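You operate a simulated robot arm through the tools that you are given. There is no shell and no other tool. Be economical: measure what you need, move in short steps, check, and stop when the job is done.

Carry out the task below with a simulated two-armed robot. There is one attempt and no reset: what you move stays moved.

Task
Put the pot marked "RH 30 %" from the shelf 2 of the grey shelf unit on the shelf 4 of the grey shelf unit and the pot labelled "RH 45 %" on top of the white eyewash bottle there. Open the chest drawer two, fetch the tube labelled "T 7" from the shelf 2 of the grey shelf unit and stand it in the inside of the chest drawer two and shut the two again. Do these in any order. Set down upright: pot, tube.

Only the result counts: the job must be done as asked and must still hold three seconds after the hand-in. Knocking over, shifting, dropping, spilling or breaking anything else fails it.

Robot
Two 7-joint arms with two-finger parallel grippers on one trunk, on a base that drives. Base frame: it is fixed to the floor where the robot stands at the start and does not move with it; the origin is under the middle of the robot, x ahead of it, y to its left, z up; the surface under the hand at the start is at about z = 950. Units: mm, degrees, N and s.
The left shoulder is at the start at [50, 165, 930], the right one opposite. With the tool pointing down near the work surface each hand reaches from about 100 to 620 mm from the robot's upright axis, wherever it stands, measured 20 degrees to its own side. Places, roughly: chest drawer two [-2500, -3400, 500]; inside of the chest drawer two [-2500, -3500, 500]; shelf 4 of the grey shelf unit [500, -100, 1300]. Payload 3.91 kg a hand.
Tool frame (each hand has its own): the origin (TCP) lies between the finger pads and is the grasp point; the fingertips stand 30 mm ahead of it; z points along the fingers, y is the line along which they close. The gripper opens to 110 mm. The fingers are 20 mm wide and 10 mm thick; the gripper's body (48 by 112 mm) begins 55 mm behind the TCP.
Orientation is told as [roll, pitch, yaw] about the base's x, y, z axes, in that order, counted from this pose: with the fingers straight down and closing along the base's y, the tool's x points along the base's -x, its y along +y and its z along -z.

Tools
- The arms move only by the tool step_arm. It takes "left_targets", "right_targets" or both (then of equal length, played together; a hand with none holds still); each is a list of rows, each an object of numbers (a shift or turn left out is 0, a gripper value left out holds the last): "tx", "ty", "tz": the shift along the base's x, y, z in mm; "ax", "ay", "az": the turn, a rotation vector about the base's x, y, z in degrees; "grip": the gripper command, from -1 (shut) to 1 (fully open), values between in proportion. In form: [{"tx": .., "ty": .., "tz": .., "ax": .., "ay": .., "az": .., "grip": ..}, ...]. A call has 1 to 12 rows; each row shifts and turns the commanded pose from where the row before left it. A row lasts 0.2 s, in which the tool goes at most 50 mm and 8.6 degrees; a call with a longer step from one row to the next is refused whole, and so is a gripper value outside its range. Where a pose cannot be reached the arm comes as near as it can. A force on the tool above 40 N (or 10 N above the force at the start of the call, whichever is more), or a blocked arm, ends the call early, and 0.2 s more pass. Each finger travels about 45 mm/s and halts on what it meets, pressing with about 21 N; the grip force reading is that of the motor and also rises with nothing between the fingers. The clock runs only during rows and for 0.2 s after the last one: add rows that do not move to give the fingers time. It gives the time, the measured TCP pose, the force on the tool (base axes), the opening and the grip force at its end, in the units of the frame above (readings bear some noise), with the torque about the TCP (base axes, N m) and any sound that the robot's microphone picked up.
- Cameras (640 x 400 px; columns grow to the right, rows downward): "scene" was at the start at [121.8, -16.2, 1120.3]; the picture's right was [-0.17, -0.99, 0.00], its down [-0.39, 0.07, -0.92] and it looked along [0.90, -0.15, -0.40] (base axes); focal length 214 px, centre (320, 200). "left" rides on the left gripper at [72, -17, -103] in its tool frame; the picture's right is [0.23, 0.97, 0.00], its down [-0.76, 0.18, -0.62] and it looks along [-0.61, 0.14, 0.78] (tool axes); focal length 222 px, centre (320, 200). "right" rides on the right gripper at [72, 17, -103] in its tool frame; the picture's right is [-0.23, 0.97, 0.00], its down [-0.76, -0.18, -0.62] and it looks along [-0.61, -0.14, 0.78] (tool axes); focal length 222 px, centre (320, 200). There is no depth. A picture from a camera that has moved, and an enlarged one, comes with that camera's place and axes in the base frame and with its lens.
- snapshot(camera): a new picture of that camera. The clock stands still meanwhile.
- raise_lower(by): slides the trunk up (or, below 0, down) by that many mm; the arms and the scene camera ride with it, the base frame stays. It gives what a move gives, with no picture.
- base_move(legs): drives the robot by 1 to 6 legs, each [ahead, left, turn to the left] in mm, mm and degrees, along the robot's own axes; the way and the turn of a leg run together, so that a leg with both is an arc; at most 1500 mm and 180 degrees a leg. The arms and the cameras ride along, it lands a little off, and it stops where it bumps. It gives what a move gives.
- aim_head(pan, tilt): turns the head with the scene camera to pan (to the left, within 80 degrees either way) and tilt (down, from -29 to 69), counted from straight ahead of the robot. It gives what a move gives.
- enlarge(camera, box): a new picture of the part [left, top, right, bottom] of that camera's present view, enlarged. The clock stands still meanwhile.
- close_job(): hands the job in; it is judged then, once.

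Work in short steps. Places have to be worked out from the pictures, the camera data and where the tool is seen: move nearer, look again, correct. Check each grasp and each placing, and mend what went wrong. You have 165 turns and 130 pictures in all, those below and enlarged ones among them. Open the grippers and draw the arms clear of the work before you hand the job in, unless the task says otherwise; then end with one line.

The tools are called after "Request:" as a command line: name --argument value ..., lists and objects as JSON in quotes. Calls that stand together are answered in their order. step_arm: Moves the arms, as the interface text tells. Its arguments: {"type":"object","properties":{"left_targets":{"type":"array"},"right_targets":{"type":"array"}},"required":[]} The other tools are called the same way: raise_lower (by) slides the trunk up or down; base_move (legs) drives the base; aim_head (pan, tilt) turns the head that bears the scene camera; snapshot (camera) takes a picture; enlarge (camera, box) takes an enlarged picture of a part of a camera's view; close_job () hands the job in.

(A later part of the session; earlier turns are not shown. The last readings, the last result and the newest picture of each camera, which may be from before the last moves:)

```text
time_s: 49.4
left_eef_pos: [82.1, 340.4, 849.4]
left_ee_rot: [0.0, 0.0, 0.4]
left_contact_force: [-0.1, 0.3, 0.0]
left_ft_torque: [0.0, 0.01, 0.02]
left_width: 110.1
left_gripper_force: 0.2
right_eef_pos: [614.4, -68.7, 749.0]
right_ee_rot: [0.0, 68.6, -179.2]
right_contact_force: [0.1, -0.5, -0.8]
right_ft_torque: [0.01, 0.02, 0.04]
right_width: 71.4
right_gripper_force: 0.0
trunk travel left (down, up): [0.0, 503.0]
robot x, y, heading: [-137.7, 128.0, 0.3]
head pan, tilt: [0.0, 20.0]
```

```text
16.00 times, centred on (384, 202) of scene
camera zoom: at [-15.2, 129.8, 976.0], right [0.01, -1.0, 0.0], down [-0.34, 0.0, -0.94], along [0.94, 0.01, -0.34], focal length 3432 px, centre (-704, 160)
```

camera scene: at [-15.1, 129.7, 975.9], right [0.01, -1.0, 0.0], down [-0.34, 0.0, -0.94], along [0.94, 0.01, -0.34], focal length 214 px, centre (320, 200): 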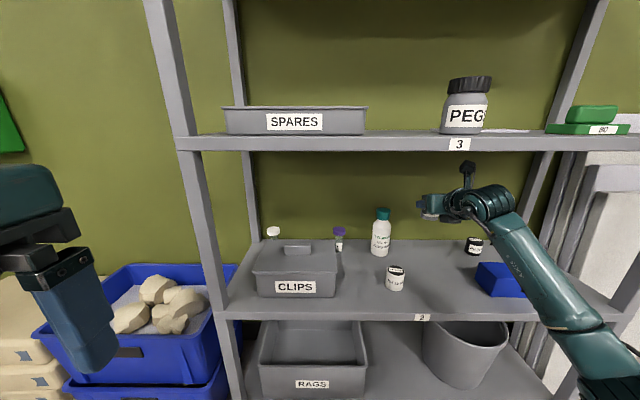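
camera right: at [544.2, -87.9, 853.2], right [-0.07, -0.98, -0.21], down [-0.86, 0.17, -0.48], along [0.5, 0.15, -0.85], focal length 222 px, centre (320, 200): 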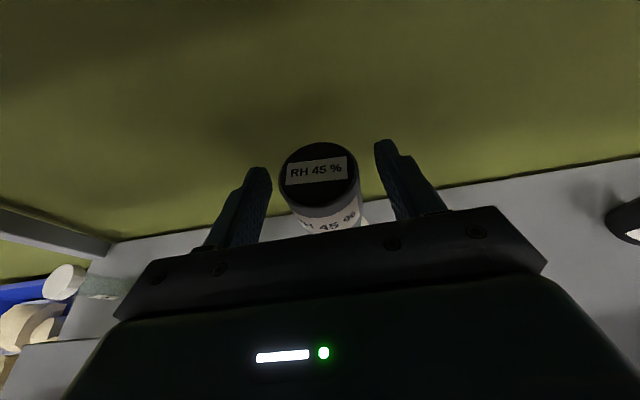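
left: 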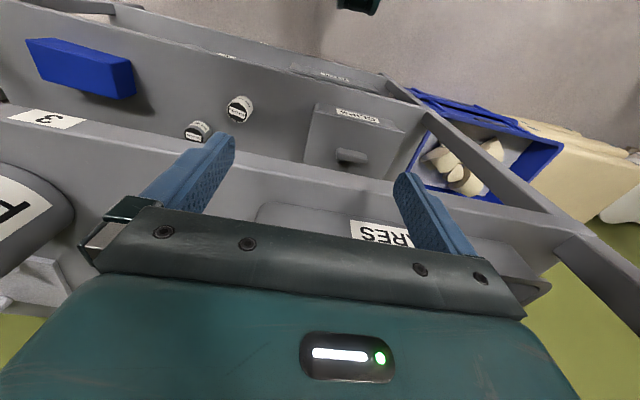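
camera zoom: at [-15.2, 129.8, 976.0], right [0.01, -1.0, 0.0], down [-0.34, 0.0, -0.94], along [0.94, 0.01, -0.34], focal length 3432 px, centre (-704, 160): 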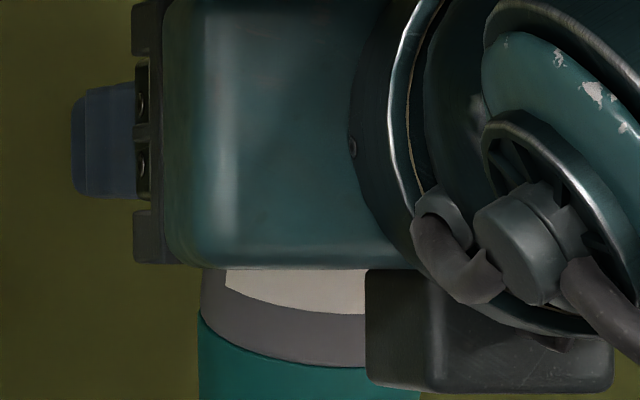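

It stands on the cap. Withdraw straight back.

Request:
step_arm --right_targets '[{"tx": -15}, {"tx": -20}, {"tx": -25}, {"tx": -30}, {"tx": -30}, {"tx": -30}]'

Request:
snapshot --camera "scene"

```text
time_s: 50.8
left_eef_pos: [82.0, 340.3, 850.4]
left_ee_rot: [0.0, 0.0, 0.4]
left_contact_force: [-0.2, -0.1, -0.2]
left_ft_torque: [-0.01, -0.03, -0.02]
left_width: 110.0
left_gripper_force: 0.1
right_eef_pos: [463.6, -69.0, 749.1]
right_ee_rot: [0.1, 68.6, -179.1]
right_contact_force: [0.8, 0.1, 0.4]
right_ft_torque: [0.01, 0.0, -0.01]
right_width: 71.3
right_gripper_force: 0.0
trunk travel left (down, up): [0.0, 503.0]
robot x, y, heading: [-139.2, 129.5, 0.4]
head pan, tilt: [0.0, 20.0]
```

```text
104 pictures are left
camera scene: at [-15.1, 129.8, 976.0], right [0.01, -1.0, 0.0], down [-0.34, 0.0, -0.94], along [0.94, 0.01, -0.34], focal length 214 px, centre (320, 200)
```

scene: 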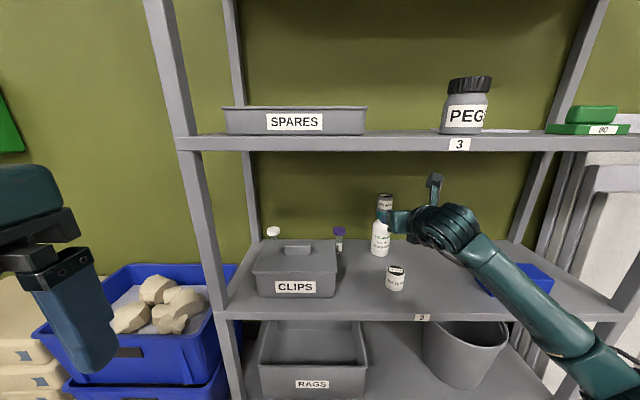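

The pot sits on the bottle. Next RH30: I'll back the base out, move right, tilt the hand to ~45° and come forward to look.

Request:
base_move --legs '[[-160, 0, 0], [0, -210, 0]]'

Request:
step_arm --right_targets '[{"ty": -25, "ay": 8}, {"ty": -25, "ay": 8}, {"ty": -25, "ay": 6}, {"ty": -25}]'

Request:
base_move --legs '[[190, 0, 0]]'

Request:
snapshot --camera "right"

Request:
snapshot --camera "scene"

```text
time_s: 54.4
left_eef_pos: [-76.3, 125.4, 849.1]
left_ee_rot: [-0.1, 0.1, 0.6]
left_contact_force: [-0.3, -0.9, 0.9]
left_ft_torque: [0.0, -0.01, 0.02]
left_width: 110.0
left_gripper_force: 0.0
right_eef_pos: [306.9, -281.2, 750.4]
right_ee_rot: [0.1, 68.5, -179.0]
right_contact_force: [-0.9, 0.2, 0.2]
right_ft_torque: [0.03, 0.01, -0.05]
right_width: 71.6
right_gripper_force: 0.2
trunk travel left (down, up): [0.0, 503.0]
robot x, y, heading: [-293.9, -83.7, 0.6]
head pan, tilt: [0.0, 20.0]
```

```text
time_s: 55.4
left_eef_pos: [-76.5, 127.3, 849.4]
left_ee_rot: [0.0, 0.0, 0.5]
left_contact_force: [-0.7, -0.6, -0.4]
left_ft_torque: [-0.01, -0.03, 0.01]
left_width: 109.8
left_gripper_force: 0.1
right_eef_pos: [307.2, -379.6, 748.7]
right_ee_rot: [-0.3, 46.5, -179.5]
right_contact_force: [0.6, 0.0, 0.3]
right_ft_torque: [-0.02, 0.01, 0.03]
right_width: 71.5
right_gripper_force: 0.1
trunk travel left (down, up): [0.0, 503.0]
robot x, y, heading: [-296.8, -85.8, 0.4]
head pan, tilt: [0.0, 20.0]
```

```text
time_s: 56.9
left_eef_pos: [114.4, 127.9, 849.8]
left_ee_rot: [0.0, 0.1, 0.6]
left_contact_force: [0.1, -0.5, -0.1]
left_ft_torque: [0.0, 0.0, 0.0]
left_width: 110.0
left_gripper_force: 0.3
right_eef_pos: [499.2, -376.5, 749.6]
right_ee_rot: [-0.3, 46.6, -179.5]
right_contact_force: [-0.1, -0.4, 0.0]
right_ft_torque: [-0.01, -0.01, 0.03]
right_width: 71.3
right_gripper_force: 0.1
trunk travel left (down, up): [0.0, 503.0]
robot x, y, heading: [-102.1, -83.3, 0.6]
head pan, tilt: [0.0, 20.0]
```

```text
103 pictures are left
camera right: at [473.8, -396.3, 872.1], right [-0.14, -0.98, -0.17], down [-0.98, 0.16, -0.12], along [0.15, 0.15, -0.98], focal length 222 px, centre (320, 200)
```

right: 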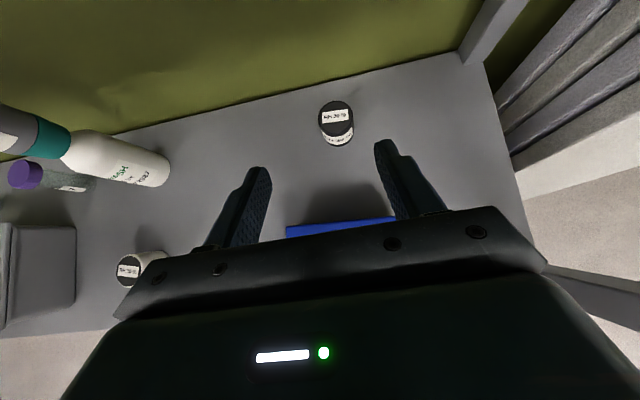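

```text
102 pictures are left
camera scene: at [18.0, -81.9, 976.0], right [0.01, -1.0, 0.0], down [-0.34, 0.0, -0.94], along [0.94, 0.01, -0.34], focal length 214 px, centre (320, 200)
```

scene: 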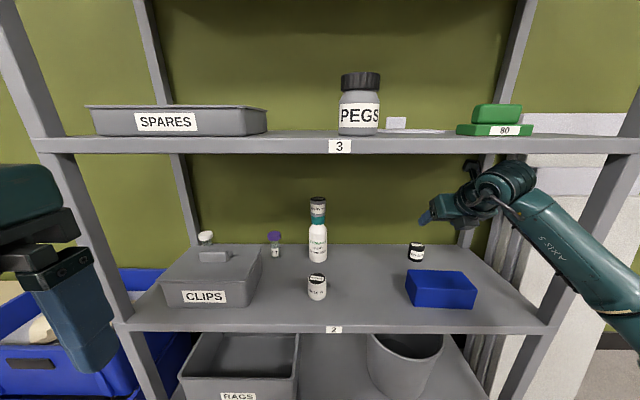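

RH30 is at roughly (620,-391). I'll move closer above it and look again.

Request:
step_arm --right_targets '[{"tx": 30, "ty": -8, "tz": -25}, {"tx": 30, "ty": -6, "tz": -25}]'

Request:
snapshot --camera "right"

Request:
enlarge --camera "scene" --box '[380, 200, 480, 262]'

```text
time_s: 57.5
left_eef_pos: [114.2, 129.3, 849.5]
left_ee_rot: [-0.1, -0.1, 0.6]
left_contact_force: [0.9, -0.1, 0.0]
left_ft_torque: [0.02, 0.02, -0.01]
left_width: 110.3
left_gripper_force: 0.0
right_eef_pos: [559.1, -393.4, 700.5]
right_ee_rot: [-0.4, 46.6, -179.3]
right_contact_force: [-0.2, 1.0, -0.1]
right_ft_torque: [0.01, 0.01, 0.01]
right_width: 71.4
right_gripper_force: 0.0
trunk travel left (down, up): [0.0, 503.0]
robot x, y, heading: [-104.8, -82.6, 0.5]
head pan, tilt: [0.0, 20.0]
```

```text
101 pictures are left
camera right: at [533.1, -410.6, 822.5], right [-0.14, -0.98, -0.17], down [-0.98, 0.16, -0.13], along [0.15, 0.15, -0.98], focal length 222 px, centre (320, 200)
```

right: 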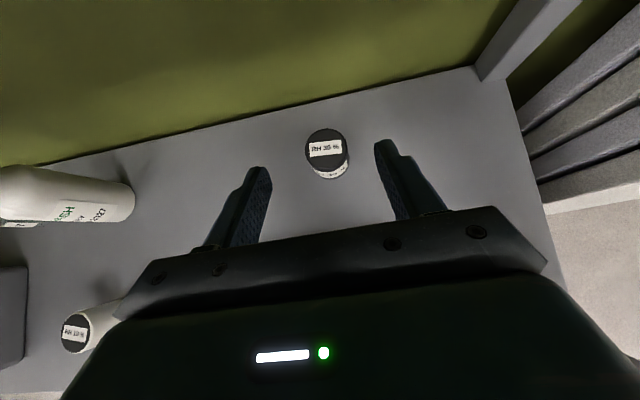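

```text
6.40 times, centred on (430, 231) of scene
camera zoom: at [18.0, -81.8, 976.0], right [0.01, -1.0, 0.0], down [-0.34, 0.0, -0.94], along [0.94, 0.01, -0.34], focal length 1373 px, centre (-384, 2)
```

zoom: 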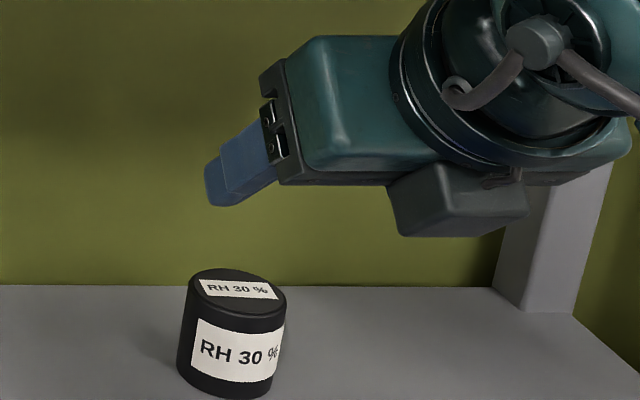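

RH30's lid is at (620,-390, 605). I'll open a bit wider, move over it and descend straddling.

Request:
step_arm --right_targets '[{"tx": 20, "ty": 1, "tz": -20, "grip": 0.65}, {"tx": 20, "ty": 2, "tz": -15}, {"tx": 18, "tz": -15}, {"tz": -15}, {"tz": -15}, {}]'

Request:
snapshot --camera "right"

```text
time_s: 58.9
left_eef_pos: [114.2, 128.8, 850.5]
left_ee_rot: [0.1, 0.0, 0.6]
left_contact_force: [0.6, -0.1, 0.5]
left_ft_torque: [-0.02, -0.01, 0.0]
left_width: 109.9
left_gripper_force: 0.1
right_eef_pos: [616.6, -387.7, 620.7]
right_ee_rot: [-0.4, 46.6, -179.5]
right_contact_force: [0.6, 0.4, 0.3]
right_ft_torque: [0.02, 0.02, 0.0]
right_width: 91.0
right_gripper_force: 0.1
trunk travel left (down, up): [0.0, 503.0]
robot x, y, heading: [-106.4, -83.8, 0.4]
head pan, tilt: [0.0, 20.0]
```

```text
99 pictures are left
camera right: at [591.4, -407.3, 743.7], right [-0.14, -0.98, -0.17], down [-0.98, 0.16, -0.12], along [0.15, 0.15, -0.98], focal length 222 px, centre (320, 200)
```

right: 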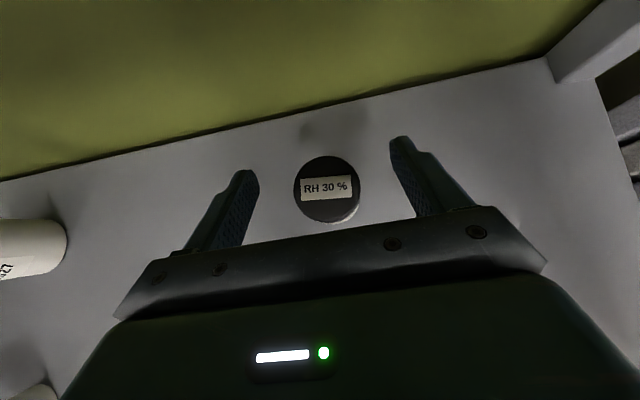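

Nearly centred; correct 3 mm, descend to ≈597 and close.

Request:
step_arm --right_targets '[{"tx": 2, "ty": -3, "tz": -10}, {"tz": -8}, {"tz": -6}, {"grip": -1}, {}, {}, {}, {}]'

Request:
step_arm --right_targets '[{"tz": 10}, {"tz": 20}, {"tz": 30}, {"tz": 30}]'

Request:
snapshot --camera "right"

```text
time_s: 60.7
left_eef_pos: [115.1, 127.9, 849.1]
left_ee_rot: [-0.1, 0.1, 0.6]
left_contact_force: [0.0, -0.6, -0.4]
left_ft_torque: [-0.01, -0.01, -0.01]
left_width: 109.9
left_gripper_force: 0.2
right_eef_pos: [618.0, -392.7, 596.7]
right_ee_rot: [-0.4, 46.6, -179.4]
right_contact_force: [-0.1, -0.2, 0.0]
right_ft_torque: [-0.02, -0.01, 0.0]
right_width: 45.2
right_gripper_force: 21.0
trunk travel left (down, up): [0.0, 503.0]
robot x, y, heading: [-107.3, -88.8, 0.5]
head pan, tilt: [0.0, 20.0]
```

```text
time_s: 61.7
left_eef_pos: [115.2, 129.2, 848.7]
left_ee_rot: [0.0, 0.0, 0.7]
left_contact_force: [0.4, -0.7, 0.3]
left_ft_torque: [0.02, 0.02, 0.0]
left_width: 110.2
left_gripper_force: 0.1
right_eef_pos: [618.6, -391.0, 685.2]
right_ee_rot: [-0.3, 46.6, -179.4]
right_contact_force: [0.4, 0.8, -1.5]
right_ft_torque: [0.0, 0.01, -0.03]
right_width: 45.4
right_gripper_force: 21.2
trunk travel left (down, up): [0.0, 503.0]
robot x, y, heading: [-103.1, -85.5, 0.8]
head pan, tilt: [0.0, 20.0]
```

```text
98 pictures are left
camera right: at [593.8, -409.8, 808.3], right [-0.14, -0.98, -0.17], down [-0.98, 0.16, -0.12], along [0.15, 0.15, -0.98], focal length 222 px, centre (320, 200)
```

right: 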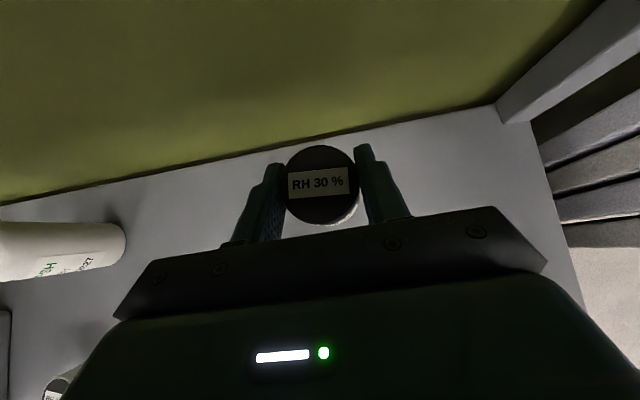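

RH30 is held (45 mm). I back the robot well out of the shelf, then raise the trunk fully and view shelf 4.

Request:
base_move --legs '[[-450, 0, -0.5]]'

Request:
raise_lower --by 503

Request:
snapshot --camera "scene"

```text
time_s: 64.4
left_eef_pos: [-329.4, 124.0, 849.7]
left_ee_rot: [0.0, 0.0, -0.2]
left_contact_force: [0.8, 0.7, 0.2]
left_ft_torque: [-0.04, 0.0, 0.02]
left_width: 110.0
left_gripper_force: 0.1
right_eef_pos: [168.2, -402.1, 686.3]
right_ee_rot: [-0.5, 46.6, 179.8]
right_contact_force: [-0.3, 0.0, -0.6]
right_ft_torque: [0.02, 0.01, 0.04]
right_width: 45.3
right_gripper_force: 20.8
trunk travel left (down, up): [0.0, 503.0]
robot x, y, heading: [-552.1, -86.4, -0.4]
head pan, tilt: [0.0, 20.0]
```

```text
refused: 503 is not a number from -400 to 400
```

```text
97 pictures are left
camera scene: at [-428.8, -84.6, 976.0], right [0.0, -1.0, 0.0], down [-0.34, 0.0, -0.94], along [0.94, 0.0, -0.34], focal length 214 px, centre (320, 200)
```

scene: 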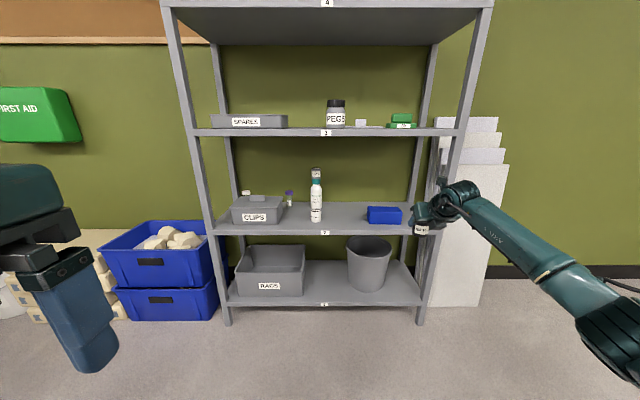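

Everything on shelf 2 stands fine. Now raise the trunk in two strokes and look at shelf 4.

Request:
raise_lower --by 400

Request:
raise_lower --by 103

Request:
step_arm --right_targets '[{"tz": 40}, {"tz": 40}, {"tz": 40}, {"tz": 40}, {"tz": 40}]'

Request:
snapshot --camera "scene"

```text
time_s: 68.2
left_eef_pos: [-328.7, 125.3, 1249.7]
left_ee_rot: [0.0, 0.1, -0.2]
left_contact_force: [0.4, -0.2, 0.2]
left_ft_torque: [-0.01, -0.07, -0.01]
left_width: 110.0
left_gripper_force: 0.1
right_eef_pos: [168.3, -402.7, 1084.3]
right_ee_rot: [-0.3, 46.6, 179.8]
right_contact_force: [-0.9, -0.1, -1.4]
right_ft_torque: [0.0, -0.05, 0.04]
right_width: 45.3
right_gripper_force: 21.6
trunk travel left (down, up): [-400.0, 103.0]
robot x, y, heading: [-548.1, -82.9, -0.4]
head pan, tilt: [0.0, 20.0]
```

```text
time_s: 69.6
left_eef_pos: [-329.4, 123.7, 1352.4]
left_ee_rot: [0.0, -0.1, -0.3]
left_contact_force: [0.1, -0.1, -0.7]
left_ft_torque: [0.02, 0.0, 0.02]
left_width: 109.9
left_gripper_force: 0.1
right_eef_pos: [166.5, -402.2, 1188.2]
right_ee_rot: [-0.3, 46.6, 179.8]
right_contact_force: [0.7, -1.3, -0.4]
right_ft_torque: [-0.02, 0.02, -0.02]
right_width: 45.1
right_gripper_force: 20.7
trunk travel left (down, up): [-503.0, 0.0]
robot x, y, heading: [-554.5, -86.2, -0.1]
head pan, tilt: [0.0, 20.0]
```

```text
time_s: 70.8
left_eef_pos: [-329.5, 125.9, 1352.9]
left_ee_rot: [0.0, 0.0, -0.2]
left_contact_force: [-0.2, -0.2, -0.2]
left_ft_torque: [-0.01, -0.06, 0.0]
left_width: 110.0
left_gripper_force: 0.0
right_eef_pos: [165.7, -400.4, 1389.8]
right_ee_rot: [-0.3, 46.6, 180.0]
right_contact_force: [-0.8, -0.3, -0.5]
right_ft_torque: [0.01, 0.02, 0.01]
right_width: 45.1
right_gripper_force: 21.4
trunk travel left (down, up): [-503.0, 0.0]
robot x, y, heading: [-548.2, -83.9, -0.3]
head pan, tilt: [0.0, 20.0]
```

```text
96 pictures are left
camera scene: at [-429.4, -83.8, 1479.0], right [0.0, -1.0, 0.0], down [-0.34, 0.0, -0.94], along [0.94, 0.0, -0.34], focal length 214 px, centre (320, 200)
```

scene: 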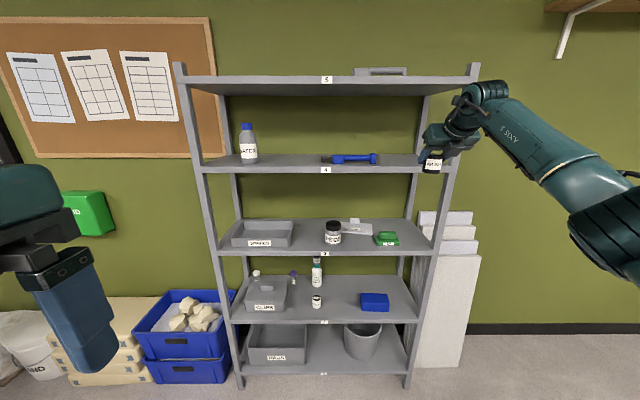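

Shelf 4 is free between the water bottle and the blue tool. I drive left ~430 so the hand comes to y≈30, then forward to x≈300 and look closely.

Request:
base_move --legs '[[0, 430, 0], [150, 0, 0]]'

Request:
snapshot --camera "scene"

Request:
snapshot --camera "right"

```text
time_s: 76.1
left_eef_pos: [-175.0, 554.6, 1351.7]
left_ee_rot: [0.1, 0.0, -0.4]
left_contact_force: [-0.5, -0.3, 0.3]
left_ft_torque: [-0.01, 0.01, -0.01]
left_width: 109.9
left_gripper_force: 0.0
right_eef_pos: [319.9, 26.4, 1387.0]
right_ee_rot: [-0.4, 46.7, 179.7]
right_contact_force: [0.0, 1.1, 0.2]
right_ft_torque: [-0.04, 0.02, 0.03]
right_width: 45.0
right_gripper_force: 21.5
trunk travel left (down, up): [-503.0, 0.0]
robot x, y, heading: [-400.2, 344.5, -0.2]
head pan, tilt: [0.0, 20.0]
```

```text
95 pictures are left
camera scene: at [-275.1, 344.6, 1478.9], right [-0.01, -1.0, 0.0], down [-0.34, 0.0, -0.94], along [0.94, -0.01, -0.34], focal length 214 px, centre (320, 200)
```

scene: 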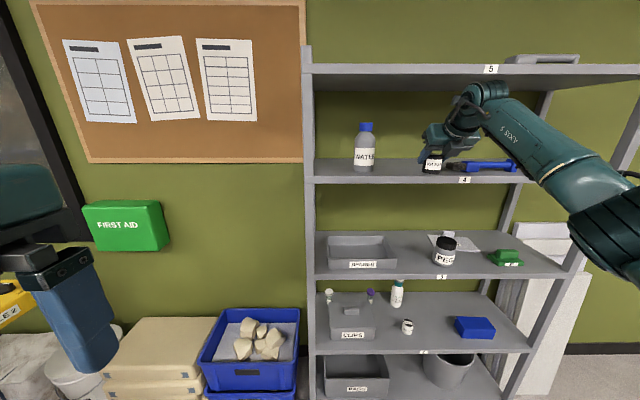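

```text
94 pictures are left
camera right: at [293.9, 7.7, 1510.8], right [-0.16, -0.97, -0.17], down [-0.98, 0.18, -0.12], along [0.15, 0.15, -0.98], focal length 222 px, centre (320, 200)
```

right: 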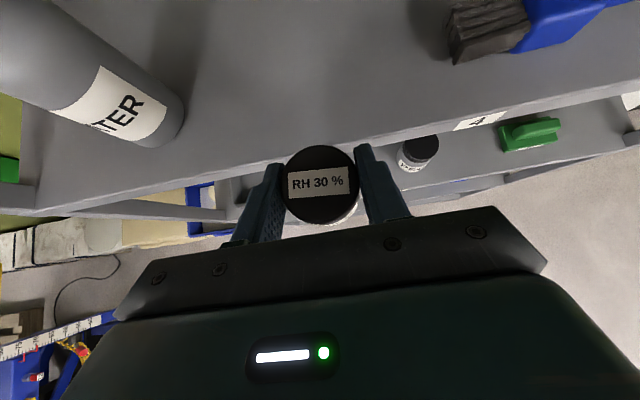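

There's a clear gap around (440,30). I raise the pot 12 mm, drive 115 mm ahead over the shelf, and look from the side.

Request:
step_arm --right_targets '[{"tz": 12}]'

Request:
base_move --legs '[[115, 0, 0]]'

Request:
snapshot --camera "right"

Request:
enlarge --camera "scene" --box '[360, 120, 520, 220]'

```text
time_s: 76.5
left_eef_pos: [-175.7, 554.2, 1353.0]
left_ee_rot: [0.0, -0.2, -0.4]
left_contact_force: [-0.7, 0.5, -0.9]
left_ft_torque: [-0.01, -0.06, -0.02]
left_width: 110.1
left_gripper_force: 0.0
right_eef_pos: [318.8, 26.7, 1402.3]
right_ee_rot: [-0.3, 46.7, 179.6]
right_contact_force: [0.9, 0.2, -0.3]
right_ft_torque: [-0.01, -0.01, 0.0]
right_width: 45.2
right_gripper_force: 20.8
trunk travel left (down, up): [-503.0, 0.0]
robot x, y, heading: [-399.7, 347.5, -0.5]
head pan, tilt: [0.0, 20.0]
```

```text
time_s: 77.7
left_eef_pos: [-61.9, 553.5, 1353.0]
left_ee_rot: [0.0, 0.0, -0.4]
left_contact_force: [-0.1, -0.3, 0.6]
left_ft_torque: [0.02, 0.0, 0.02]
left_width: 110.2
left_gripper_force: 0.1
right_eef_pos: [431.1, 25.5, 1400.7]
right_ee_rot: [-0.4, 46.7, 179.8]
right_contact_force: [0.9, -0.5, -0.3]
right_ft_torque: [-0.01, 0.08, 0.04]
right_width: 45.6
right_gripper_force: 20.7
trunk travel left (down, up): [-503.0, 0.0]
robot x, y, heading: [-286.5, 346.5, -0.5]
head pan, tilt: [0.0, 20.0]
```

```text
93 pictures are left
camera right: at [406.9, 7.1, 1523.3], right [-0.16, -0.97, -0.17], down [-0.98, 0.18, -0.12], along [0.15, 0.15, -0.98], focal length 222 px, centre (320, 200)
```

right: 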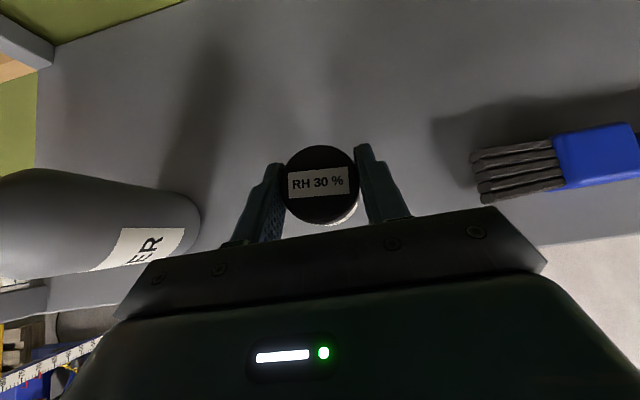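

```text
4.00 times, centred on (440, 170) of scene
camera zoom: at [-162.3, 343.8, 1479.0], right [-0.01, -1.0, 0.0], down [-0.34, 0.0, -0.94], along [0.94, -0.01, -0.34], focal length 858 px, centre (-160, 320)
```

zoom: 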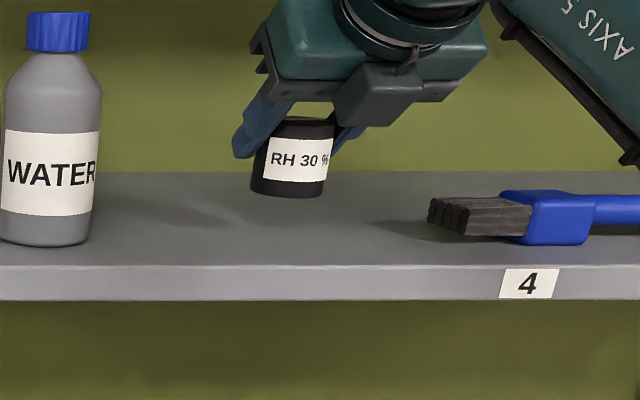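

Shelf 4's surface works out at about z=1319, so contact is expected near TCP z≈1358. I descend, slowly at the end.

Request:
step_arm --right_targets '[{"tx": 10, "tz": -15}, {"tz": -12}, {"tz": -5}, {}]'

Request:
enlarge --camera "scene" --box '[400, 140, 464, 180]'

```text
time_s: 78.7
left_eef_pos: [-63.2, 552.7, 1352.6]
left_ee_rot: [0.0, 0.0, -0.4]
left_contact_force: [-1.2, 0.1, 0.9]
left_ft_torque: [0.01, -0.02, -0.01]
left_width: 110.1
left_gripper_force: 0.0
right_eef_pos: [442.0, 25.0, 1367.8]
right_ee_rot: [-0.5, 46.6, 179.6]
right_contact_force: [-0.4, -0.6, -0.7]
right_ft_torque: [-0.03, -0.01, 0.03]
right_width: 45.3
right_gripper_force: 21.2
trunk travel left (down, up): [-503.0, 0.0]
robot x, y, heading: [-288.6, 344.2, -0.5]
head pan, tilt: [0.0, 20.0]
```

```text
10.00 times, centred on (432, 160) of scene
camera zoom: at [-162.6, 343.7, 1479.0], right [-0.01, -1.0, 0.0], down [-0.34, 0.0, -0.94], along [0.94, -0.01, -0.34], focal length 2145 px, centre (-800, 600)
```

zoom: 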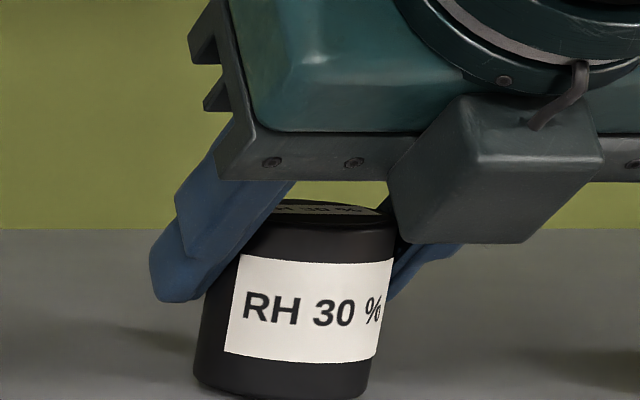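

Still free of contact; continue in small steps.

Request:
step_arm --right_targets '[{"tz": -3}, {"tz": -2}, {"tz": -2}, {}]'

```text
time_s: 79.7
left_eef_pos: [-65.0, 553.4, 1352.7]
left_ee_rot: [-0.1, -0.1, -0.4]
left_contact_force: [-0.1, 0.3, 0.1]
left_ft_torque: [0.03, 0.0, 0.01]
left_width: 110.0
left_gripper_force: 0.1
right_eef_pos: [441.2, 27.3, 1365.5]
right_ee_rot: [-0.4, 47.0, 179.6]
right_contact_force: [4.9, -3.0, 15.8]
right_ft_torque: [-0.08, -0.11, 0.01]
right_width: 45.9
right_gripper_force: 20.8
trunk travel left (down, up): [-503.0, 0.0]
robot x, y, heading: [-285.9, 348.5, -0.6]
head pan, tilt: [0.0, 20.0]
```

Contact (16 N). I ease up 4 mm, then release and check.

Request:
step_arm --right_targets '[{"tz": 4}, {}]'

Request:
step_arm --right_targets '[{"grip": -0.1}, {}, {"grip": 0.2}, {}, {"grip": 0.5}, {}]'

Request:
snapshot --camera "right"

Request:
enlarge --camera "scene" --box '[400, 140, 464, 180]'

```text
time_s: 80.3
left_eef_pos: [-63.9, 551.3, 1353.9]
left_ee_rot: [-0.1, -0.1, -0.4]
left_contact_force: [-0.5, -0.1, 0.4]
left_ft_torque: [0.0, 0.02, -0.01]
left_width: 110.0
left_gripper_force: 0.0
right_eef_pos: [441.7, 26.4, 1365.3]
right_ee_rot: [-0.5, 46.6, 179.7]
right_contact_force: [1.8, -0.2, 8.4]
right_ft_torque: [-0.01, -0.23, 0.0]
right_width: 45.4
right_gripper_force: 21.5
trunk travel left (down, up): [-503.0, 0.0]
robot x, y, heading: [-288.2, 347.4, -0.5]
head pan, tilt: [0.0, 20.0]
```

```text
time_s: 81.7
left_eef_pos: [-62.5, 551.6, 1352.4]
left_ee_rot: [0.0, 0.0, -0.4]
left_contact_force: [-1.2, -0.1, -0.1]
left_ft_torque: [0.02, 0.0, -0.01]
left_width: 109.9
left_gripper_force: 0.1
right_eef_pos: [441.7, 24.9, 1366.3]
right_ee_rot: [-0.5, 46.7, 179.8]
right_contact_force: [0.2, -0.1, -0.7]
right_ft_torque: [-0.04, 0.0, 0.01]
right_width: 82.4
right_gripper_force: 0.0
trunk travel left (down, up): [-503.0, 0.0]
robot x, y, heading: [-287.0, 348.3, -0.6]
head pan, tilt: [0.0, 20.0]
```

```text
90 pictures are left
camera right: at [416.4, 7.2, 1488.3], right [-0.16, -0.97, -0.17], down [-0.98, 0.18, -0.13], along [0.15, 0.15, -0.98], focal length 222 px, centre (320, 200)
```

right: 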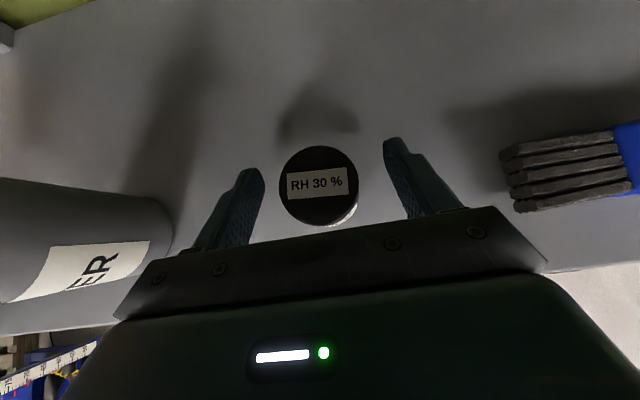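

```text
10.00 times, centred on (432, 160) of scene
camera zoom: at [-162.8, 343.8, 1479.0], right [-0.01, -1.0, 0.0], down [-0.34, 0.0, -0.94], along [0.94, -0.01, -0.34], focal length 2145 px, centre (-800, 600)
```

zoom: 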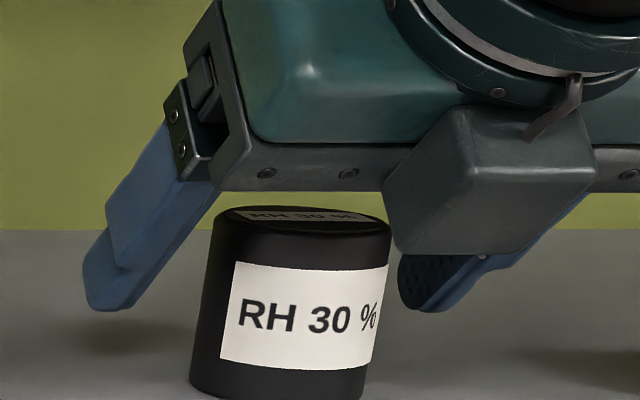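

RH30 stands on shelf 4. Withdraw the hand up and back, then reverse the base and view.

Request:
step_arm --right_targets '[{"tz": 20}, {"tz": 30}, {"tz": 30}]'

Request:
base_move --legs '[[-330, 0, 0]]'

Request:
snapshot --camera "scene"

```text
time_s: 82.5
left_eef_pos: [-63.4, 551.4, 1353.4]
left_ee_rot: [0.0, -0.1, -0.4]
left_contact_force: [0.6, -0.6, -0.1]
left_ft_torque: [-0.01, 0.03, 0.0]
left_width: 110.2
left_gripper_force: 0.0
right_eef_pos: [435.1, 24.2, 1430.5]
right_ee_rot: [-0.4, 46.7, 179.6]
right_contact_force: [0.5, -0.9, -0.5]
right_ft_torque: [-0.01, -0.02, -0.03]
right_width: 82.5
right_gripper_force: 0.1
right hand out of reach, approached as far as the arm can: row 3
trunk travel left (down, up): [-503.0, 0.0]
robot x, y, heading: [-287.3, 341.8, -0.6]
head pan, tilt: [0.0, 20.0]
```

```text
time_s: 84.7
left_eef_pos: [-391.0, 553.7, 1352.1]
left_ee_rot: [0.0, -0.2, -0.6]
left_contact_force: [0.0, 0.5, 0.2]
left_ft_torque: [0.01, -0.01, -0.02]
left_width: 110.1
left_gripper_force: 0.1
right_eef_pos: [106.3, 26.0, 1430.7]
right_ee_rot: [-0.3, 46.7, 179.4]
right_contact_force: [-0.3, 0.0, 0.3]
right_ft_torque: [0.0, -0.02, 0.0]
right_width: 82.4
right_gripper_force: 0.0
trunk travel left (down, up): [-503.0, 0.0]
robot x, y, heading: [-615.4, 349.9, -0.7]
head pan, tilt: [0.0, 20.0]
```

```text
88 pictures are left
camera scene: at [-491.0, 346.2, 1479.0], right [-0.01, -1.0, 0.0], down [-0.34, 0.0, -0.94], along [0.94, -0.01, -0.34], focal length 214 px, centre (320, 200)
```

scene: 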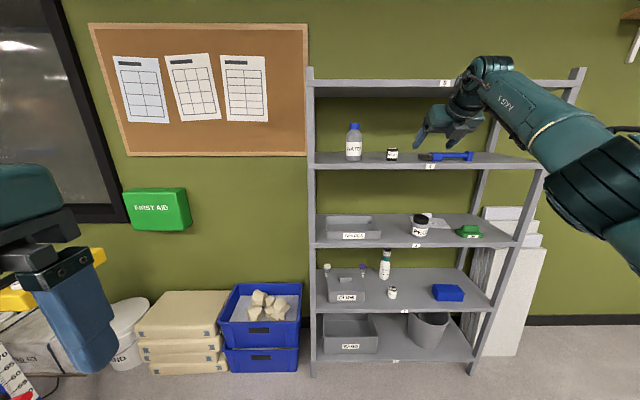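

RH30 is standing on shelf 4. Now the tube: lower the trunk again and the hand, then approach T7 at about (615,66).

Request:
raise_lower --by -400

Request:
raise_lower --by -103

Request:
step_arm --right_targets '[{"tz": -40}, {"tz": -40}, {"tz": -40}, {"tz": -40}, {"tz": -40, "grip": 0.2}, {"ty": 20}, {"ty": 15, "az": 5}, {"az": 6}]'

Request:
base_move --legs '[[400, 0, 0.6]]'

Request:
snapshot --camera "right"

Request:
snapshot --camera "scene"

```text
time_s: 88.5
left_eef_pos: [-390.6, 553.8, 952.4]
left_ee_rot: [0.0, 0.0, -0.5]
left_contact_force: [-1.2, -0.4, -0.6]
left_ft_torque: [0.0, 0.02, 0.02]
left_width: 109.9
left_gripper_force: 0.0
right_eef_pos: [106.7, 25.8, 1030.3]
right_ee_rot: [-0.4, 46.6, 179.5]
right_contact_force: [-0.9, -0.5, 0.0]
right_ft_torque: [-0.01, 0.0, -0.01]
right_width: 82.2
right_gripper_force: 0.0
trunk travel left (down, up): [-103.0, 400.0]
robot x, y, heading: [-615.1, 347.8, -0.7]
head pan, tilt: [0.0, 20.0]
```

```text
time_s: 89.9
left_eef_pos: [-389.7, 554.9, 849.8]
left_ee_rot: [0.0, 0.1, -0.4]
left_contact_force: [0.0, 0.8, 0.5]
left_ft_torque: [-0.01, 0.01, 0.02]
left_width: 109.9
left_gripper_force: 0.1
right_eef_pos: [106.0, 24.8, 927.0]
right_ee_rot: [-0.3, 46.7, 179.5]
right_contact_force: [0.1, 0.5, -0.7]
right_ft_torque: [-0.02, 0.0, 0.0]
right_width: 82.6
right_gripper_force: 0.1
trunk travel left (down, up): [0.0, 503.0]
robot x, y, heading: [-617.1, 347.6, -0.6]
head pan, tilt: [0.0, 20.0]
```

```text
time_s: 91.7
left_eef_pos: [-389.3, 555.1, 850.8]
left_ee_rot: [0.1, 0.0, -0.5]
left_contact_force: [0.8, 0.4, 0.0]
left_ft_torque: [0.0, -0.02, 0.0]
left_width: 110.2
left_gripper_force: 0.0
right_eef_pos: [108.2, 62.3, 727.7]
right_ee_rot: [-0.4, 46.6, -169.4]
right_contact_force: [0.7, -0.8, 0.1]
right_ft_torque: [0.03, 0.03, 0.0]
right_width: 65.9
right_gripper_force: 0.0
trunk travel left (down, up): [0.0, 503.0]
robot x, y, heading: [-615.8, 345.0, -0.8]
head pan, tilt: [0.0, 20.0]
```

```text
time_s: 94.2
left_eef_pos: [11.1, 556.6, 850.4]
left_ee_rot: [0.0, 0.1, 0.3]
left_contact_force: [-0.2, 0.1, 0.0]
left_ft_torque: [0.01, 0.02, 0.01]
left_width: 110.0
left_gripper_force: 0.0
right_eef_pos: [515.8, 70.7, 726.9]
right_ee_rot: [-0.5, 46.7, -168.6]
right_contact_force: [-0.5, -0.8, 0.7]
right_ft_torque: [-0.02, -0.04, 0.01]
right_width: 65.9
right_gripper_force: 0.0
trunk travel left (down, up): [0.0, 503.0]
robot x, y, heading: [-214.4, 349.9, 0.1]
head pan, tilt: [0.0, 20.0]
```

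```text
87 pictures are left
camera right: at [494.5, 47.8, 849.9], right [0.04, -0.98, -0.17], down [-0.99, -0.02, -0.13], along [0.12, 0.17, -0.98], focal length 222 px, centre (320, 200)
```

right: 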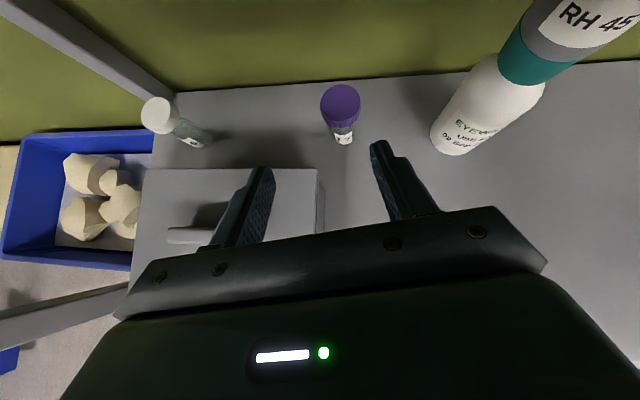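

```text
86 pictures are left
camera scene: at [-86.3, 347.0, 976.0], right [0.01, -1.0, 0.0], down [-0.34, 0.0, -0.94], along [0.94, 0.0, -0.34], focal length 214 px, centre (320, 200)
```

scene: 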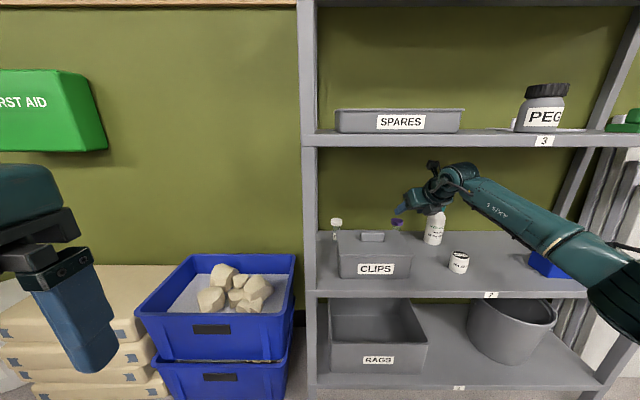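

T7 stands at ≈(620,67), just behind the CLIPS box (back edge x≈550, right edge y≈88, top ≈640). A steeper tilt (60° down) with no yaw clears the box best; I'll set that at height and re-check.

Request:
step_arm --right_targets '[{"az": -6}, {"az": -5.4}, {"ay": 8, "tx": 15}, {"ay": 8, "tx": 15}, {"tx": 20}, {}]'

Request:
snapshot --camera "right"

```text
time_s: 95.6
left_eef_pos: [11.6, 556.9, 850.2]
left_ee_rot: [0.0, 0.0, 0.2]
left_contact_force: [-0.4, 0.1, -0.6]
left_ft_torque: [-0.01, 0.0, -0.03]
left_width: 110.1
left_gripper_force: 0.1
right_eef_pos: [537.9, 71.9, 712.8]
right_ee_rot: [-0.2, 30.6, -180.0]
right_contact_force: [0.0, 0.2, -0.2]
right_ft_torque: [0.01, 0.05, -0.02]
right_width: 65.9
right_gripper_force: 0.1
right hand out of reach, approached as far as the arm can: row 4
trunk travel left (down, up): [0.0, 503.0]
robot x, y, heading: [-213.5, 344.4, 0.3]
head pan, tilt: [0.0, 20.0]
```

```text
85 pictures are left
camera right: at [547.1, 53.5, 837.7], right [-0.19, -0.97, -0.12], down [-0.97, 0.17, 0.15], along [-0.12, 0.15, -0.98], focal length 222 px, centre (320, 200)
```

right: 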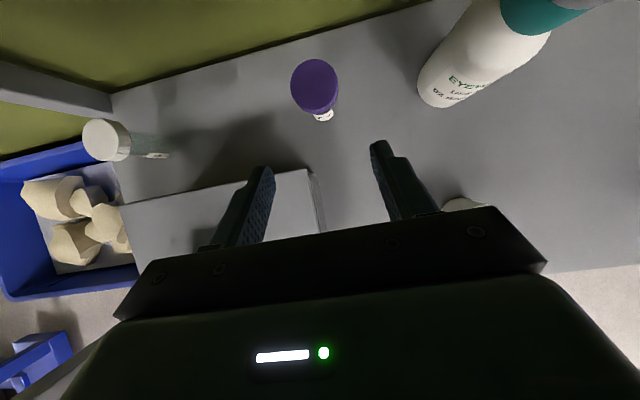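

I want to check the wrist clearance to shelf 3 before advancing: lower a bit and look with the scene camera.

Request:
step_arm --right_targets '[{"tz": -20}, {"tz": -12}]'

Request:
enlarge --camera "scene" --box '[300, 120, 556, 280]'

```text
time_s: 96.2
left_eef_pos: [11.4, 557.6, 849.4]
left_ee_rot: [0.0, 0.0, 0.2]
left_contact_force: [-0.1, 0.3, 0.6]
left_ft_torque: [0.01, -0.01, -0.01]
left_width: 109.9
left_gripper_force: 0.0
right_eef_pos: [536.6, 71.3, 680.1]
right_ee_rot: [-0.4, 30.7, 180.0]
right_contact_force: [0.4, 0.0, 0.1]
right_ft_torque: [-0.02, -0.01, -0.01]
right_width: 66.1
right_gripper_force: 0.0
trunk travel left (down, up): [0.0, 503.0]
robot x, y, heading: [-209.4, 348.6, 0.1]
head pan, tilt: [0.0, 20.0]
```

```text
2.50 times, centred on (428, 200) of scene
camera zoom: at [-86.2, 347.1, 976.0], right [0.01, -1.0, 0.0], down [-0.34, 0.0, -0.94], along [0.94, 0.0, -0.34], focal length 536 px, centre (50, 200)
```

zoom: 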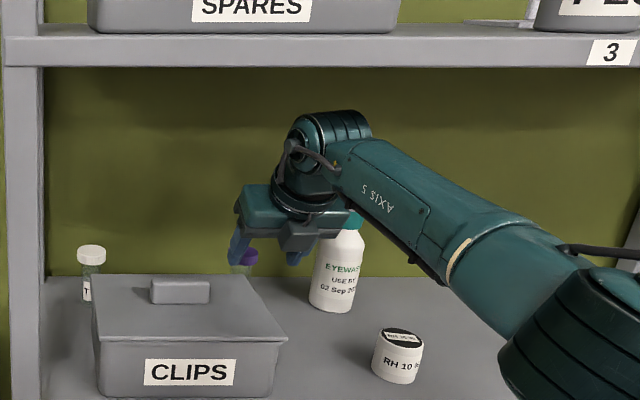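

Wrist top is ~880, underside of shelf 3 ~926; clearance is fine. Raise 8 mm and drive forward 80 mm, then look down at the tube.

Request:
step_arm --right_targets '[{"tz": 8, "ty": -3}]'

Request:
base_move --legs '[[80, 0, 0]]'

Request:
snapshot --camera "right"

Request:
snapshot --camera "scene"

```text
time_s: 96.6
left_eef_pos: [11.5, 556.8, 849.7]
left_ee_rot: [0.1, 0.0, 0.2]
left_contact_force: [0.6, -0.4, 0.7]
left_ft_torque: [0.0, -0.02, 0.02]
left_width: 110.1
left_gripper_force: 0.0
right_eef_pos: [537.6, 69.2, 688.6]
right_ee_rot: [-0.4, 30.7, 180.0]
right_contact_force: [-0.1, 0.2, -0.2]
right_ft_torque: [0.0, 0.03, 0.01]
right_width: 66.1
right_gripper_force: 0.0
trunk travel left (down, up): [0.0, 503.0]
robot x, y, heading: [-210.6, 348.2, 0.2]
head pan, tilt: [0.0, 20.0]
```

```text
time_s: 97.6
left_eef_pos: [88.9, 558.2, 850.2]
left_ee_rot: [0.0, -0.1, 0.2]
left_contact_force: [-0.5, 0.0, -0.7]
left_ft_torque: [0.01, 0.0, -0.01]
left_width: 110.0
left_gripper_force: 0.0
right_eef_pos: [615.9, 69.7, 687.9]
right_ee_rot: [-0.5, 30.7, 180.0]
right_contact_force: [0.5, 0.6, 0.2]
right_ft_torque: [0.02, -0.02, 0.0]
right_width: 66.1
right_gripper_force: 0.0
trunk travel left (down, up): [0.0, 503.0]
robot x, y, heading: [-134.5, 346.0, 0.4]
head pan, tilt: [0.0, 20.0]
```

```text
83 pictures are left
camera right: at [625.0, 51.1, 813.4], right [-0.19, -0.97, -0.12], down [-0.97, 0.17, 0.15], along [-0.12, 0.15, -0.98], focal length 222 px, centre (320, 200)
```

right: 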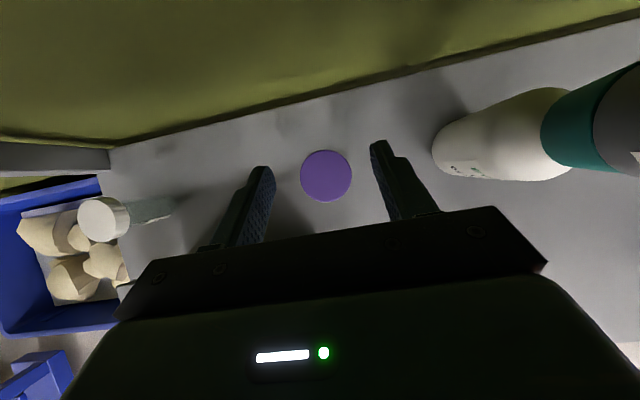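

```text
82 pictures are left
camera scene: at [-8.2, 347.5, 976.0], right [0.01, -1.0, 0.0], down [-0.34, 0.0, -0.94], along [0.94, 0.0, -0.34], focal length 214 px, centre (320, 200)
```

scene: 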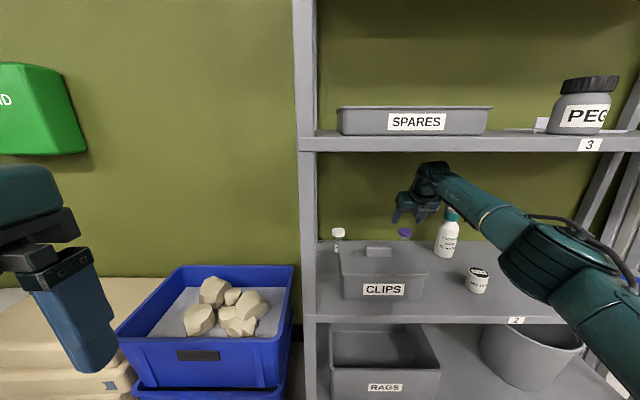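

Cap centre at (621,70). The cap is wider than the body, so I'll grip the cap itself: descend to z≈625 with +4 mm in x, then look.

Request:
step_arm --right_targets '[{"tx": 4, "tz": -20}, {"tz": -20}, {"tz": -15}, {"tz": -8}, {}]'

Request:
snapshot --camera "right"

Request:
enlarge --camera "scene" --box '[360, 180, 440, 250]'

```text
time_s: 98.8
left_eef_pos: [89.1, 557.4, 848.5]
left_ee_rot: [0.1, 0.1, 0.2]
left_contact_force: [-0.2, 0.8, -0.7]
left_ft_torque: [-0.01, 0.0, 0.06]
left_width: 110.1
left_gripper_force: 0.0
right_eef_pos: [619.9, 68.5, 625.5]
right_ee_rot: [-0.5, 30.6, 180.0]
right_contact_force: [0.2, -0.4, 0.3]
right_ft_torque: [-0.02, -0.01, 0.03]
right_width: 66.0
right_gripper_force: 0.0
trunk travel left (down, up): [0.0, 503.0]
robot x, y, heading: [-135.4, 346.5, 0.3]
head pan, tilt: [0.0, 20.0]
```

```text
81 pictures are left
camera right: at [629.3, 50.1, 749.9], right [-0.19, -0.97, -0.12], down [-0.97, 0.17, 0.15], along [-0.12, 0.15, -0.98], focal length 222 px, centre (320, 200)
```

right: 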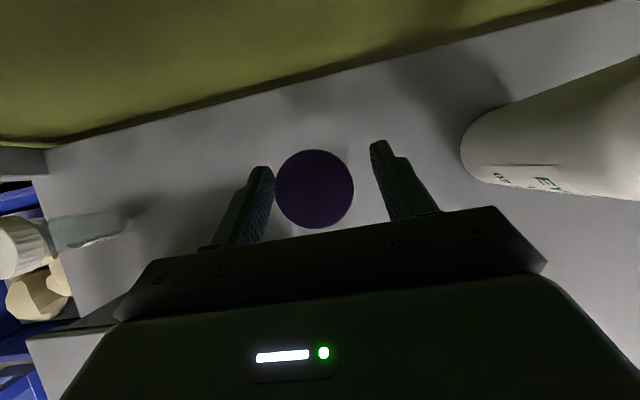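

```text
5.71 times, centred on (400, 215) of scene
camera zoom: at [-8.1, 347.5, 976.0], right [0.01, -1.0, 0.0], down [-0.34, 0.0, -0.94], along [0.94, 0.0, -0.34], focal length 1226 px, centre (-137, 114)
```

zoom: 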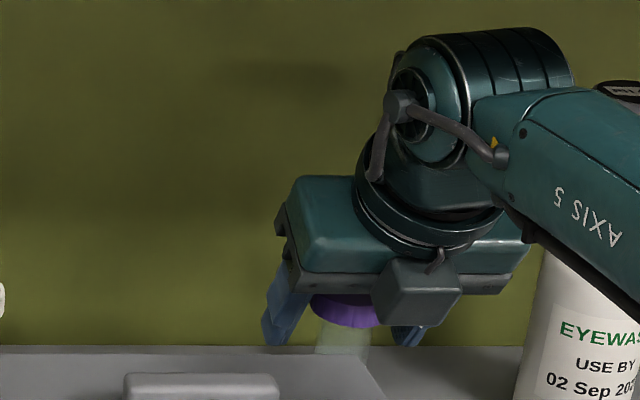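

Centred. Close on the cap and lift a little.

Request:
step_arm --right_targets '[{"ty": 1, "tx": 1, "grip": -1}, {}, {}, {}, {}]'

Request:
step_arm --right_targets '[{"tz": 10}, {"tz": 15}, {"tz": 15}, {"tz": 15}]'

Request:
snapshot --camera "right"

Request:
enlarge --camera "scene" --box '[360, 150, 460, 250]'

```text
time_s: 100.0
left_eef_pos: [89.5, 557.0, 848.8]
left_ee_rot: [0.1, 0.0, 0.3]
left_contact_force: [-0.6, 0.6, -0.1]
left_ft_torque: [0.0, 0.01, 0.02]
left_width: 109.9
left_gripper_force: 0.0
right_eef_pos: [621.2, 69.4, 626.4]
right_ee_rot: [-0.4, 30.7, 179.9]
right_contact_force: [0.5, 0.3, 0.6]
right_ft_torque: [0.01, 0.01, 0.0]
right_width: 40.0
right_gripper_force: 20.7
trunk travel left (down, up): [0.0, 503.0]
robot x, y, heading: [-126.8, 347.2, 0.1]
head pan, tilt: [0.0, 20.0]
```

```text
time_s: 101.0
left_eef_pos: [89.4, 557.6, 849.2]
left_ee_rot: [0.0, 0.0, 0.3]
left_contact_force: [0.5, 0.5, 0.0]
left_ft_torque: [-0.03, 0.02, -0.03]
left_width: 109.9
left_gripper_force: 0.0
right_eef_pos: [621.1, 70.3, 679.8]
right_ee_rot: [-0.4, 30.7, -180.0]
right_contact_force: [0.7, -0.5, -1.2]
right_ft_torque: [-0.01, 0.0, -0.01]
right_width: 40.2
right_gripper_force: 20.8
trunk travel left (down, up): [0.0, 503.0]
robot x, y, heading: [-132.4, 344.2, 0.1]
head pan, tilt: [0.0, 20.0]
```

```text
79 pictures are left
camera right: at [630.6, 51.6, 805.0], right [-0.19, -0.97, -0.12], down [-0.97, 0.17, 0.15], along [-0.12, 0.15, -0.98], focal length 222 px, centre (320, 200)
```

right: 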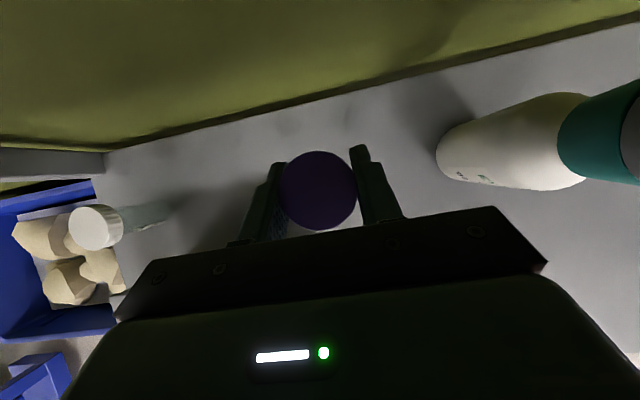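

```text
4.00 times, centred on (410, 200) of scene
camera zoom: at [-8.0, 347.5, 976.0], right [0.01, -1.0, 0.0], down [-0.34, 0.0, -0.94], along [0.94, 0.0, -0.34], focal length 858 px, centre (-40, 200)
```

zoom: 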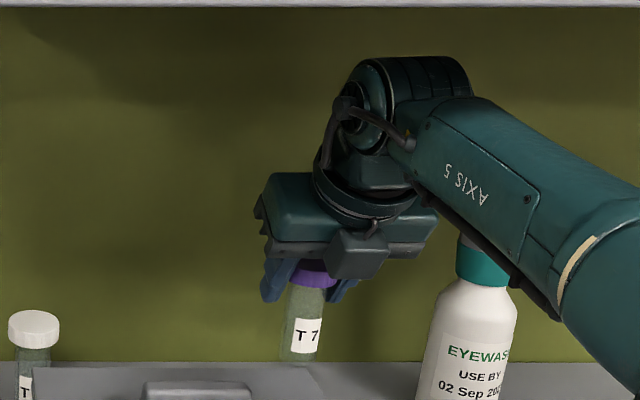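

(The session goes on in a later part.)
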